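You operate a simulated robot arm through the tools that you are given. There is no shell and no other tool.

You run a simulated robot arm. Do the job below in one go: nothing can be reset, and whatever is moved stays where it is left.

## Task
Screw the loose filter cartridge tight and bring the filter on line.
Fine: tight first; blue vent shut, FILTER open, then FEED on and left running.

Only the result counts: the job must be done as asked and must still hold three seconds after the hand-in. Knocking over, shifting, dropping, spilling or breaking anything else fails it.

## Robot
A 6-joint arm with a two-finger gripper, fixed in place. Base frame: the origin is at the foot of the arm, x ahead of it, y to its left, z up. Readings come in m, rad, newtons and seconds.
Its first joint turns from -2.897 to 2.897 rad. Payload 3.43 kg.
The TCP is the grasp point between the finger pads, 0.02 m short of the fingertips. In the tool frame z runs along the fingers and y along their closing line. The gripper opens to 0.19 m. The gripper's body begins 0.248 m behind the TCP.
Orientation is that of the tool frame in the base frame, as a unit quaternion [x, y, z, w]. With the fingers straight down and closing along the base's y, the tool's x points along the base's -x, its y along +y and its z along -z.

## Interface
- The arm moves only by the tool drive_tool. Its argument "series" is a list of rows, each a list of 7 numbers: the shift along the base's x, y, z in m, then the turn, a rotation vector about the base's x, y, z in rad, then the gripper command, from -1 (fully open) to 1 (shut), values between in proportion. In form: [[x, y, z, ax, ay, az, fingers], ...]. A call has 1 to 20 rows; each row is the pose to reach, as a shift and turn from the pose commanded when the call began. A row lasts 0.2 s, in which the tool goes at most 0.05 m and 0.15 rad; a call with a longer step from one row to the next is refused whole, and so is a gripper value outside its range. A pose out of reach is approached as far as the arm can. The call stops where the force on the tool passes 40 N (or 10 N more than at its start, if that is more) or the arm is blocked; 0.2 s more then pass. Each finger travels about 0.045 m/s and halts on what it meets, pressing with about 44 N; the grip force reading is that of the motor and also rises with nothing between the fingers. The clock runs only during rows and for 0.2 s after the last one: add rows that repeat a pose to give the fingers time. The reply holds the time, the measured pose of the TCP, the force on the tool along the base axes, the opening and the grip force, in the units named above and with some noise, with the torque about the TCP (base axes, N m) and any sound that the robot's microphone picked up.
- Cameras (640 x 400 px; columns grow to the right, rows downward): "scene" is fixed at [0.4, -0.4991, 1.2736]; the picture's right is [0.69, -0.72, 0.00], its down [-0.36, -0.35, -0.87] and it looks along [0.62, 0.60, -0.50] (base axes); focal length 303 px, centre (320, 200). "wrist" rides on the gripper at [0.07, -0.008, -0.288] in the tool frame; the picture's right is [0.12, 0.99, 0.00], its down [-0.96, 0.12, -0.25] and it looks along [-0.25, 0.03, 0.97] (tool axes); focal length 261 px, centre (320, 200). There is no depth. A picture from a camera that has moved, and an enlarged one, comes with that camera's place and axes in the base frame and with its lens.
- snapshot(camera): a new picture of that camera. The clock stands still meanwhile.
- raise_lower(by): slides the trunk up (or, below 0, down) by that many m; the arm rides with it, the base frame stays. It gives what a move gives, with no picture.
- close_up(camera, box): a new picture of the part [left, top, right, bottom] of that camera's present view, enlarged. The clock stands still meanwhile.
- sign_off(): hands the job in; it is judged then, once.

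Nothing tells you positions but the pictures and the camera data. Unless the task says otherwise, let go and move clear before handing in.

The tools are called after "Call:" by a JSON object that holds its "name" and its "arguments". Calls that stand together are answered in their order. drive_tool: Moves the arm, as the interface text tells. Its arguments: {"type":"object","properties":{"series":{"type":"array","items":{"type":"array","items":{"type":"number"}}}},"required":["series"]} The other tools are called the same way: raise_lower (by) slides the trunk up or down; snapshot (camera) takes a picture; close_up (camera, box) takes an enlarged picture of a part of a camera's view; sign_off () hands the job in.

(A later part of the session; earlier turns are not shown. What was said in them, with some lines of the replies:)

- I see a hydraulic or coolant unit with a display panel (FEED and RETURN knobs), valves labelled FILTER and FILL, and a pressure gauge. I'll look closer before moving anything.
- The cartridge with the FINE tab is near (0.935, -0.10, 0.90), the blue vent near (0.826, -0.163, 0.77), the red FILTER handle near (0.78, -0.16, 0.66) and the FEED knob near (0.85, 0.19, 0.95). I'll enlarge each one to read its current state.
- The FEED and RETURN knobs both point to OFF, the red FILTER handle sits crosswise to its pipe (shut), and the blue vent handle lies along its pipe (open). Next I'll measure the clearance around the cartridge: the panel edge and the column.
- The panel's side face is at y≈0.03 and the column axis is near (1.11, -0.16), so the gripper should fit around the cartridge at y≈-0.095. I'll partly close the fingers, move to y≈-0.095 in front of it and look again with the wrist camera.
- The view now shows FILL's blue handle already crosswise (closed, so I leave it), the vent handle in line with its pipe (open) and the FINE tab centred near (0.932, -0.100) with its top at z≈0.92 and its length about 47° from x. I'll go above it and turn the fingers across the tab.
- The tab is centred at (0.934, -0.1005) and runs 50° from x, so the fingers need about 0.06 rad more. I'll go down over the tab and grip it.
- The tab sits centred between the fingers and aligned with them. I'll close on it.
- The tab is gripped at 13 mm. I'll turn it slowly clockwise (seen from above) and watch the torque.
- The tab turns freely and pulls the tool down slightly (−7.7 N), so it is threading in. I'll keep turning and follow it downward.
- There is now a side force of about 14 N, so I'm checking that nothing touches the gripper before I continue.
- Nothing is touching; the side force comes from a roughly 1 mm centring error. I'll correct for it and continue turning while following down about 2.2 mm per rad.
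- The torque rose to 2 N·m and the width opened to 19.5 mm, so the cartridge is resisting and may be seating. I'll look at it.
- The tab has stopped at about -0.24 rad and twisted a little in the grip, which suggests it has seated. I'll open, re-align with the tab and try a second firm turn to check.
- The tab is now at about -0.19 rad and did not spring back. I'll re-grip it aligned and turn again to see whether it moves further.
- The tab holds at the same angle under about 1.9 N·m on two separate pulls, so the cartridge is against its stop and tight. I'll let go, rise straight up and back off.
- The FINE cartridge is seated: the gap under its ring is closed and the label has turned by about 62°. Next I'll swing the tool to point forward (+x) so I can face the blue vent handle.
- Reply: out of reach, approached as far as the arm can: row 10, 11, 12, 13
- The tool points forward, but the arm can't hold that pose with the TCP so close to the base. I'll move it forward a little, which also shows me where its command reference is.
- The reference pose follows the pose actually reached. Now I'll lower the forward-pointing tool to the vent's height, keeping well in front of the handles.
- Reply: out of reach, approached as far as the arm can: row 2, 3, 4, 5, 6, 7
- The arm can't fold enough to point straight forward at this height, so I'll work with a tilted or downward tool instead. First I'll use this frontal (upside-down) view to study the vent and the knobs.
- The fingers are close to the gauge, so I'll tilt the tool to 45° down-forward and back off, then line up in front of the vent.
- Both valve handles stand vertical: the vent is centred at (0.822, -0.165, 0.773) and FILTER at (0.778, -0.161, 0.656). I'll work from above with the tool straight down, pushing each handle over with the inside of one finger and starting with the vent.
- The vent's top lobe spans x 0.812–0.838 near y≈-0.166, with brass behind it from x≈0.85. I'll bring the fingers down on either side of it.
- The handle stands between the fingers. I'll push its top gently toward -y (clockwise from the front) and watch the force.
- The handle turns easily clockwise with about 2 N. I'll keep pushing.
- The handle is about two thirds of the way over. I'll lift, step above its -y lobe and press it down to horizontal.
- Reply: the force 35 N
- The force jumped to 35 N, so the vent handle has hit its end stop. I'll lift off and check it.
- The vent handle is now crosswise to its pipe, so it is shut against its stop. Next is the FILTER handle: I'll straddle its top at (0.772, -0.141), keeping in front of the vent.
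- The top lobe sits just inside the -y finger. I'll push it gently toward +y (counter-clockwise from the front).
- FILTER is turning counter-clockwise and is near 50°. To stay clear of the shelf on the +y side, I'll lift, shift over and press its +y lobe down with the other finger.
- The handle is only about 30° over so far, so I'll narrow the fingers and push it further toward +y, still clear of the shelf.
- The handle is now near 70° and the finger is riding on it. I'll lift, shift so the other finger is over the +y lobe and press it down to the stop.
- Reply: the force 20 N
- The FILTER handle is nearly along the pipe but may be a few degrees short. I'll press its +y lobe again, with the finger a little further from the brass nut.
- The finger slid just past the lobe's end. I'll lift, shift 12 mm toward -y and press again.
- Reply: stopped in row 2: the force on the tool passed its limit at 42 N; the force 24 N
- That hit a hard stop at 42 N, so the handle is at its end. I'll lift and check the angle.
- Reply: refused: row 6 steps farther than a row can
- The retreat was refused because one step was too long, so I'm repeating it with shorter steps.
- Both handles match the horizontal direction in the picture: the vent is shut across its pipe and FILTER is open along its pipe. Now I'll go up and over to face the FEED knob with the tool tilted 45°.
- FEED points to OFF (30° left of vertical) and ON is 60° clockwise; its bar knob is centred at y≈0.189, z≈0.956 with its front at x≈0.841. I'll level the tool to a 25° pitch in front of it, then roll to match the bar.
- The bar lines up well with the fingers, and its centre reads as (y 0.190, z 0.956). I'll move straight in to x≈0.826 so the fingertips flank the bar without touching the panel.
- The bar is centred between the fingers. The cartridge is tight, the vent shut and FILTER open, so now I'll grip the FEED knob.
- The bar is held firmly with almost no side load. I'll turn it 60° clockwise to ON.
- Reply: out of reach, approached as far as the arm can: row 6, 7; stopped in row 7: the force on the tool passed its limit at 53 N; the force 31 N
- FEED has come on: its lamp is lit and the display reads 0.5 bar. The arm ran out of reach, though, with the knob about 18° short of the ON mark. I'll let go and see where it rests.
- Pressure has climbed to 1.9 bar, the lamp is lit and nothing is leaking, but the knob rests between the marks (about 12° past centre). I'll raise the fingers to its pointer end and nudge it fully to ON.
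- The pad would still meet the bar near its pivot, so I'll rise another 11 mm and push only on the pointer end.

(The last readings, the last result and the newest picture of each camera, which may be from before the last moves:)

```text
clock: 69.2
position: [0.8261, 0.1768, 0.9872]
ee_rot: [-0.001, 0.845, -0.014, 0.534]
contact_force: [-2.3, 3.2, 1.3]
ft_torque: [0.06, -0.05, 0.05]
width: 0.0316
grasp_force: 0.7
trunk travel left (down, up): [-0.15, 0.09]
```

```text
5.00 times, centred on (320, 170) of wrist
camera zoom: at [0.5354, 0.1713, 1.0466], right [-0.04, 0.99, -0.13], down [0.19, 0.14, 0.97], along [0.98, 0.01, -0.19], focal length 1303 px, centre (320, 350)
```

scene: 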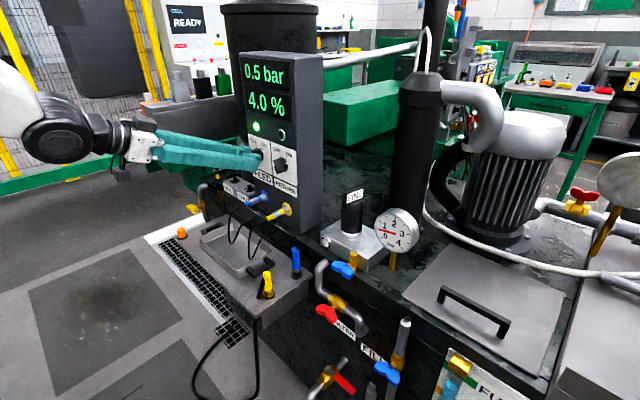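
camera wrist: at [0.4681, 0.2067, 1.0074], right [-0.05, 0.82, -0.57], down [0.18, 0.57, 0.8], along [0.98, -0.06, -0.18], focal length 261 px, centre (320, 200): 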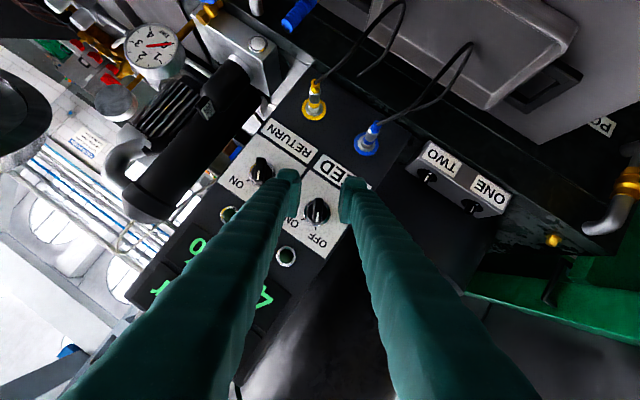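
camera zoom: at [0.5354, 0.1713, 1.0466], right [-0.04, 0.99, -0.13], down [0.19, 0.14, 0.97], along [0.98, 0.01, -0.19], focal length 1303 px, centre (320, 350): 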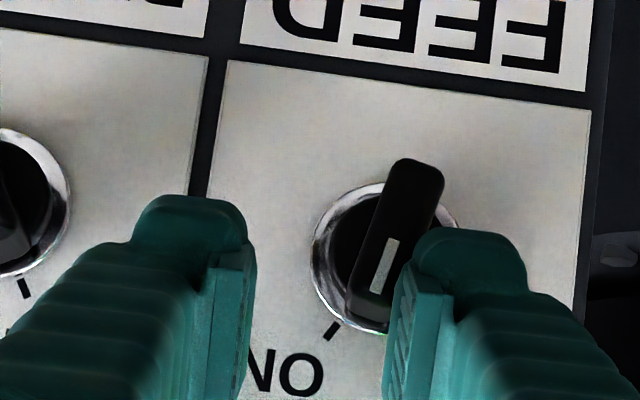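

Call:
{"name": "drive_tool", "arguments": {"series": [[0, -0.002, 0, 0, 0, 0, 0.684], [0, -0.004, 0, 0, 0, 0, 0.684], [0, -0.006, 0, 0, 0, 0, 0.684]]}}

Call:
{"name": "close_up", "arguments": {"camera": "wrist", "box": [256, 130, 384, 210]}}

```text
clock: 70.0
position: [0.8259, 0.1682, 0.9869]
ee_rot: [-0.002, 0.845, -0.014, 0.535]
contact_force: [-9.0, 9.2, 4.5]
ft_torque: [0.33, -0.09, 0.19]
width: 0.0351
grasp_force: 4.2
trunk travel left (down, up): [-0.15, 0.09]
```

```text
5.00 times, centred on (320, 170) of wrist
camera zoom: at [0.535, 0.1651, 1.0468], right [-0.04, 0.99, -0.13], down [0.19, 0.14, 0.97], along [0.98, 0.01, -0.19], focal length 1303 px, centre (320, 350)
```

zoom: 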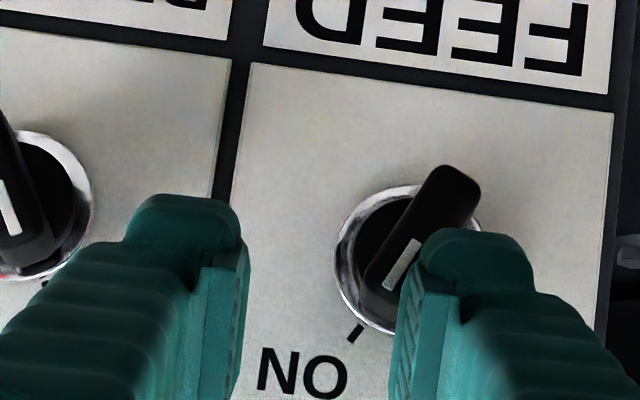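

Call:
{"name": "drive_tool", "arguments": {"series": [[0, -0.002, 0, 0, 0, 0, 0.684], [0, -0.0035, 0, 0, 0, 0, 0.684]]}}

Call:
{"name": "close_up", "arguments": {"camera": "wrist", "box": [256, 130, 384, 210]}}

```text
clock: 70.6
position: [0.8254, 0.1646, 0.988]
ee_rot: [-0.001, 0.845, -0.014, 0.535]
contact_force: [-13.0, 13.9, 6.9]
ft_torque: [0.6, 0.03, 0.38]
width: 0.0381
grasp_force: 6.3
trunk travel left (down, up): [-0.15, 0.09]
```

```text
5.00 times, centred on (320, 170) of wrist
camera zoom: at [0.5347, 0.1618, 1.0468], right [-0.04, 0.99, -0.13], down [0.19, 0.14, 0.97], along [0.98, 0.01, -0.19], focal length 1303 px, centre (320, 350)
```

zoom: 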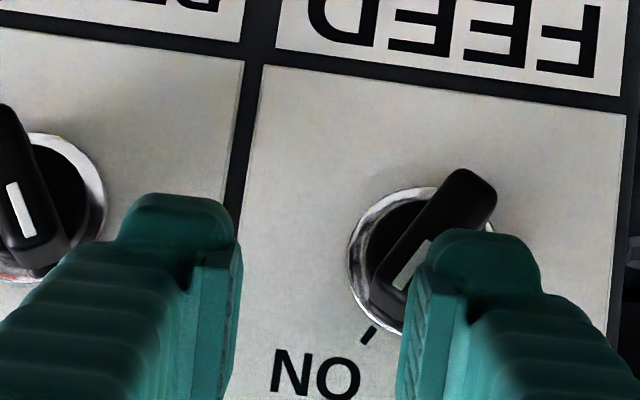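

The bar now points at the ON mark and the force is rising as it meets its stop. I'll back the finger away and retreat straight out.

Call:
{"name": "drive_tool", "arguments": {"series": [[0, 0.005, 0, 0, 0, 0, 0.684], [0, 0.012, 0.002, 0, 0, 0, 0.684], [-0.015, 0.014, 0.005, 0, 0, 0, 0.684], [-0.04, 0.014, 0.01, 0, 0.05, 0, 0.684], [-0.07, 0.014, 0.02, 0, 0.15, 0, 0.684], [-0.1, 0.014, 0.04, 0, 0.28, 0, 0.684], [-0.13, 0.014, 0.06, 0, 0.35, 0, 0.684]]}}

Call:
{"name": "snapshot", "arguments": {"camera": "wrist"}}

Call:
{"name": "snapshot", "arguments": {"camera": "scene"}}

```text
clock: 72.2
position: [0.6969, 0.1785, 1.0469]
ee_rot: [-0.006, 0.925, -0.017, 0.38]
contact_force: [-1.0, 1.1, -0.4]
ft_torque: [-0.19, -0.22, -0.21]
width: 0.0301
grasp_force: 0.1
trunk travel left (down, up): [-0.15, 0.09]
```

```text
taken
camera wrist: at [0.4438, 0.1754, 1.2027], right [-0.08, 0.99, -0.12], down [0.51, 0.14, 0.85], along [0.86, 0.01, -0.52], focal length 261 px, centre (320, 200)
```

wrist: 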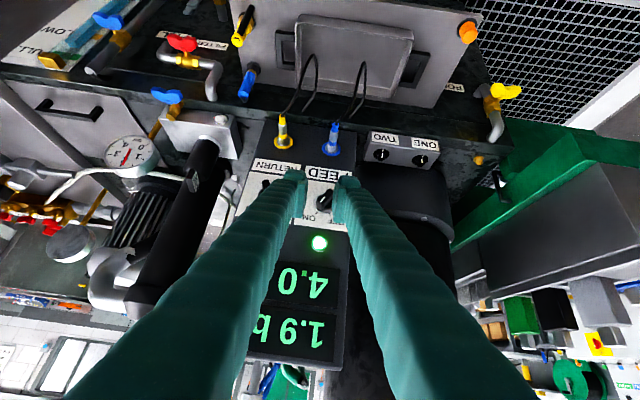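

```text
taken
```

scene: 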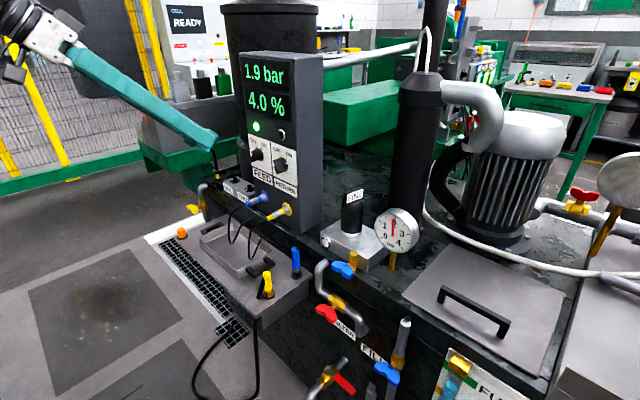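

Call:
{"name": "close_up", "arguments": {"camera": "scene", "box": [230, 110, 310, 175]}}

Call:
{"name": "close_up", "arguments": {"camera": "scene", "box": [300, 180, 430, 340]}}

Call:
{"name": "close_up", "arguments": {"camera": "scene", "box": [310, 185, 430, 260]}}

Call:
{"name": "close_up", "arguments": {"camera": "wrist", "box": [240, 150, 400, 260]}}

Call:
{"name": "close_up", "arguments": {"camera": "scene", "box": [170, 160, 330, 310]}}

```text
6.15 times, centred on (270, 142) of scene
camera zoom: at [0.4, -0.4991, 1.2736], right [0.69, -0.72, 0.0], down [-0.36, -0.35, -0.87], along [0.62, 0.6, -0.5], focal length 1865 px, centre (628, 554)
```

zoom: 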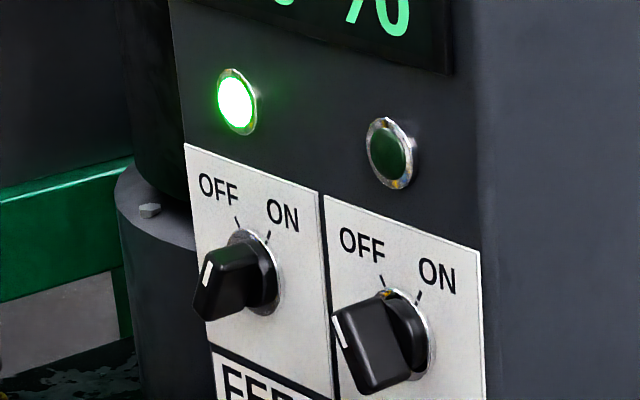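

```text
2.50 times, centred on (365, 260) of scene
camera zoom: at [0.4, -0.4991, 1.2736], right [0.69, -0.72, 0.0], down [-0.36, -0.35, -0.87], along [0.62, 0.6, -0.5], focal length 758 px, centre (208, 50)
```

zoom: 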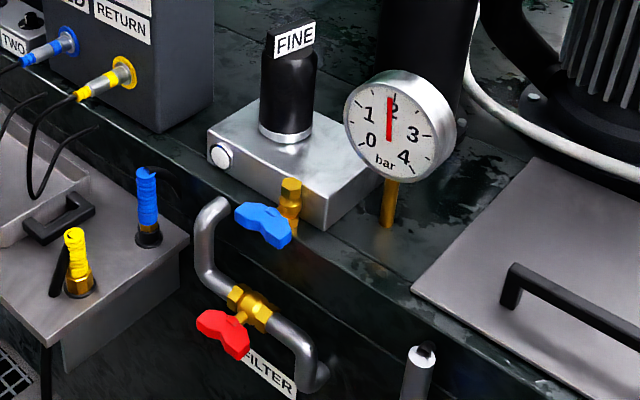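

```text
5.33 times, centred on (370, 222) of scene
camera zoom: at [0.4, -0.4991, 1.2736], right [0.69, -0.72, 0.0], down [-0.36, -0.35, -0.87], along [0.62, 0.6, -0.5], focal length 1617 px, centre (53, 80)
```

zoom: 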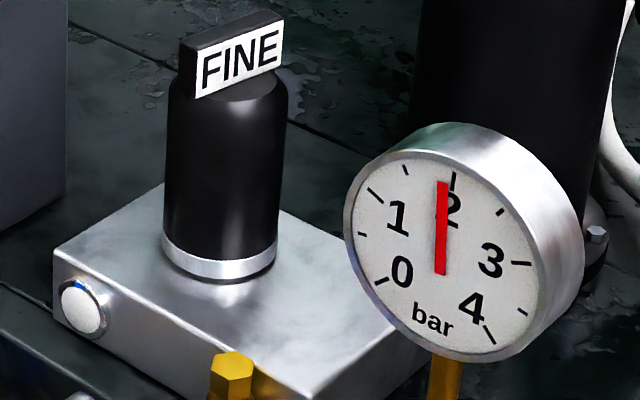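

```text
3.64 times, centred on (320, 205) of wrist
camera zoom: at [0.4438, 0.1754, 1.2027], right [-0.08, 0.99, -0.12], down [0.51, 0.14, 0.85], along [0.86, 0.01, -0.52], focal length 948 px, centre (320, 182)
```

zoom: 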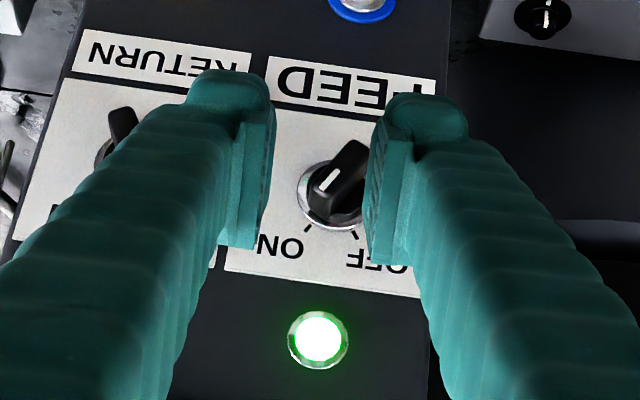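

```text
2.67 times, centred on (250, 235) of scene
camera zoom: at [0.4, -0.4991, 1.2736], right [0.69, -0.72, 0.0], down [-0.36, -0.35, -0.87], along [0.62, 0.6, -0.5], focal length 808 px, centre (507, 107)
```

zoom: 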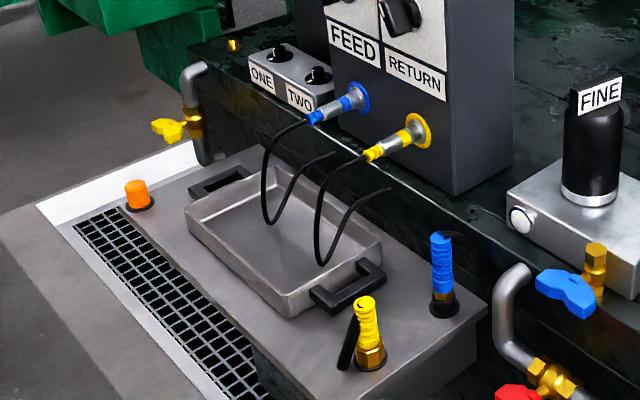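

FEED points to ON with its lamp lit, the gauge holds 1.9 bar, RETURN is still OFF, the cartridge is seated dry, the vent is shut and FILTER is open. I'll move further clear and check that everything stays steady for a few seconds.

Call:
{"name": "drive_tool", "arguments": {"series": [[-0.005, 0, 0.03, 0, 0.1, 0, 0.4], [-0.01, 0, 0.06, 0, 0.2, 0, 0.2], [-0.01, 0, 0.08, 0, 0.3, 0, 0.2], [-0.01, 0, 0.1, 0, 0.4, 0, 0.2], [-0.01, 0, 0.1, 0, 0.4, 0, 0.2], [-0.01, 0, 0.1, 0, 0.4, 0, 0.2], [-0.01, 0, 0.1, 0, 0.4, 0, 0.2], [-0.01, 0, 0.1, 0, 0.4, 0, 0.2], [-0.01, 0, 0.1, 0, 0.4, 0, 0.2], [-0.01, 0, 0.1, 0, 0.4, 0, 0.2], [-0.01, 0, 0.1, 0, 0.4, 0, 0.2], [-0.01, 0, 0.1, 0, 0.4, 0, 0.2], [-0.01, 0, 0.1, 0, 0.4, 0, 0.2], [-0.01, 0, 0.1, 0, 0.4, 0, 0.2], [-0.01, 0, 0.1, 0, 0.4, 0, 0.2], [-0.01, 0, 0.1, 0, 0.4, 0, 0.2]]}}

Call:
{"name": "snapshot", "arguments": {"camera": "scene"}}

Call:
{"name": "close_up", "arguments": {"camera": "scene", "box": [230, 40, 330, 180]}}

Call:
{"name": "close_up", "arguments": {"camera": "scene", "box": [300, 180, 430, 340]}}

Call:
{"name": "close_up", "arguments": {"camera": "scene", "box": [320, 190, 400, 240]}}

```text
clock: 75.6
position: [0.6859, 0.1794, 1.1467]
ee_rot: [-0.005, 0.982, -0.014, 0.188]
contact_force: [-0.1, -0.5, 0.2]
ft_torque: [0.02, -0.01, -0.01]
width: 0.076
grasp_force: 0.1
trunk travel left (down, up): [-0.15, 0.09]
```

```text
taken
```

scene: 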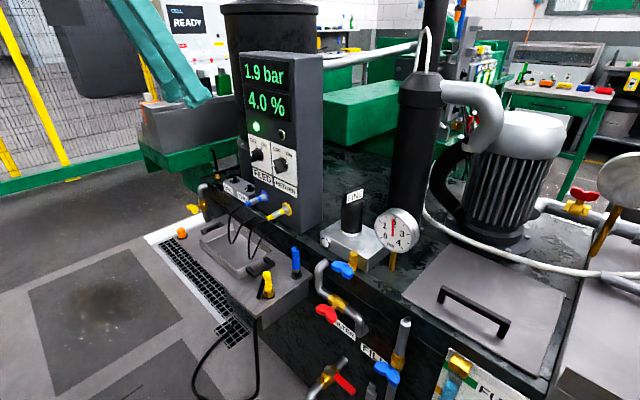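

```text
2.86 times, centred on (280, 110) of scene
camera zoom: at [0.4, -0.4991, 1.2736], right [0.69, -0.72, 0.0], down [-0.36, -0.35, -0.87], along [0.62, 0.6, -0.5], focal length 866 px, centre (434, 457)
```

zoom: 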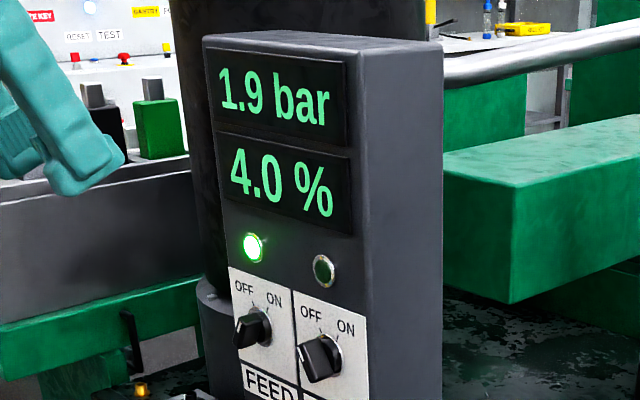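

```text
2.50 times, centred on (365, 260) of scene
camera zoom: at [0.4, -0.4991, 1.2736], right [0.69, -0.72, 0.0], down [-0.36, -0.35, -0.87], along [0.62, 0.6, -0.5], focal length 758 px, centre (208, 50)
```

zoom: 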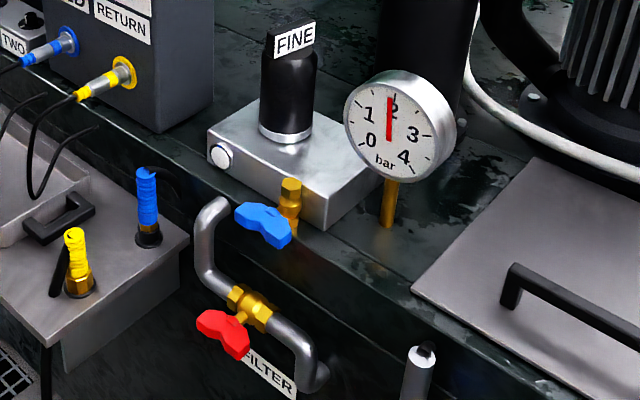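

```text
8.00 times, centred on (360, 215) of scene
camera zoom: at [0.4, -0.4991, 1.2736], right [0.69, -0.72, 0.0], down [-0.36, -0.35, -0.87], along [0.62, 0.6, -0.5], focal length 2425 px, centre (0, 80)
```

zoom: 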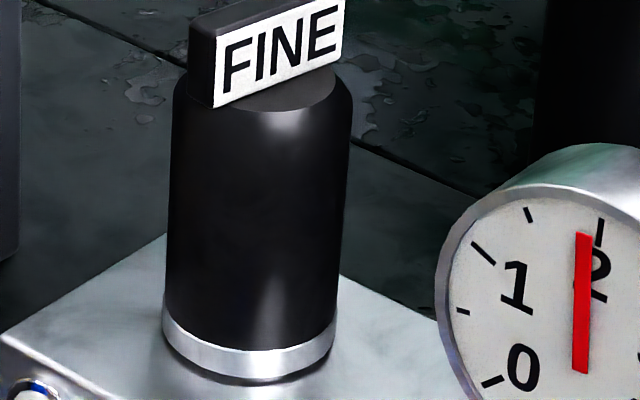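

Pressure stayed at 1.9 bar for over three seconds with no leak, FEED is on, both valves are on their stops, and the arm is clear. I'm handing the job in.

Call:
{"name": "sign_off", "arguments": {}}

```text
The job is handed in.
```

The FINE cartridge is screwed tight and the filter is on line: the vent is shut, FILTER is open and FEED is running. I've handed the job in; no result has come back yet.

- **Cartridge:** it turned about 62° clockwise and stopped. Two firm pulls of about 2 N·m moved it no further, and the gap under its ring has closed.
- **Blue vent:** the handle now sits crosswise to its pipe, against its stop.
- **FILTER:** the red handle now lies along its pipe, against its stop.
- **FEED:** the first turn left the knob about 18° short of the ON mark with the pump already running, so I nudged it the rest of the way. The lamp is lit and pressure has held at 1.9 bar with no leak in view.

RETURN and FILL were left as they were. The arm is clear of the unit.
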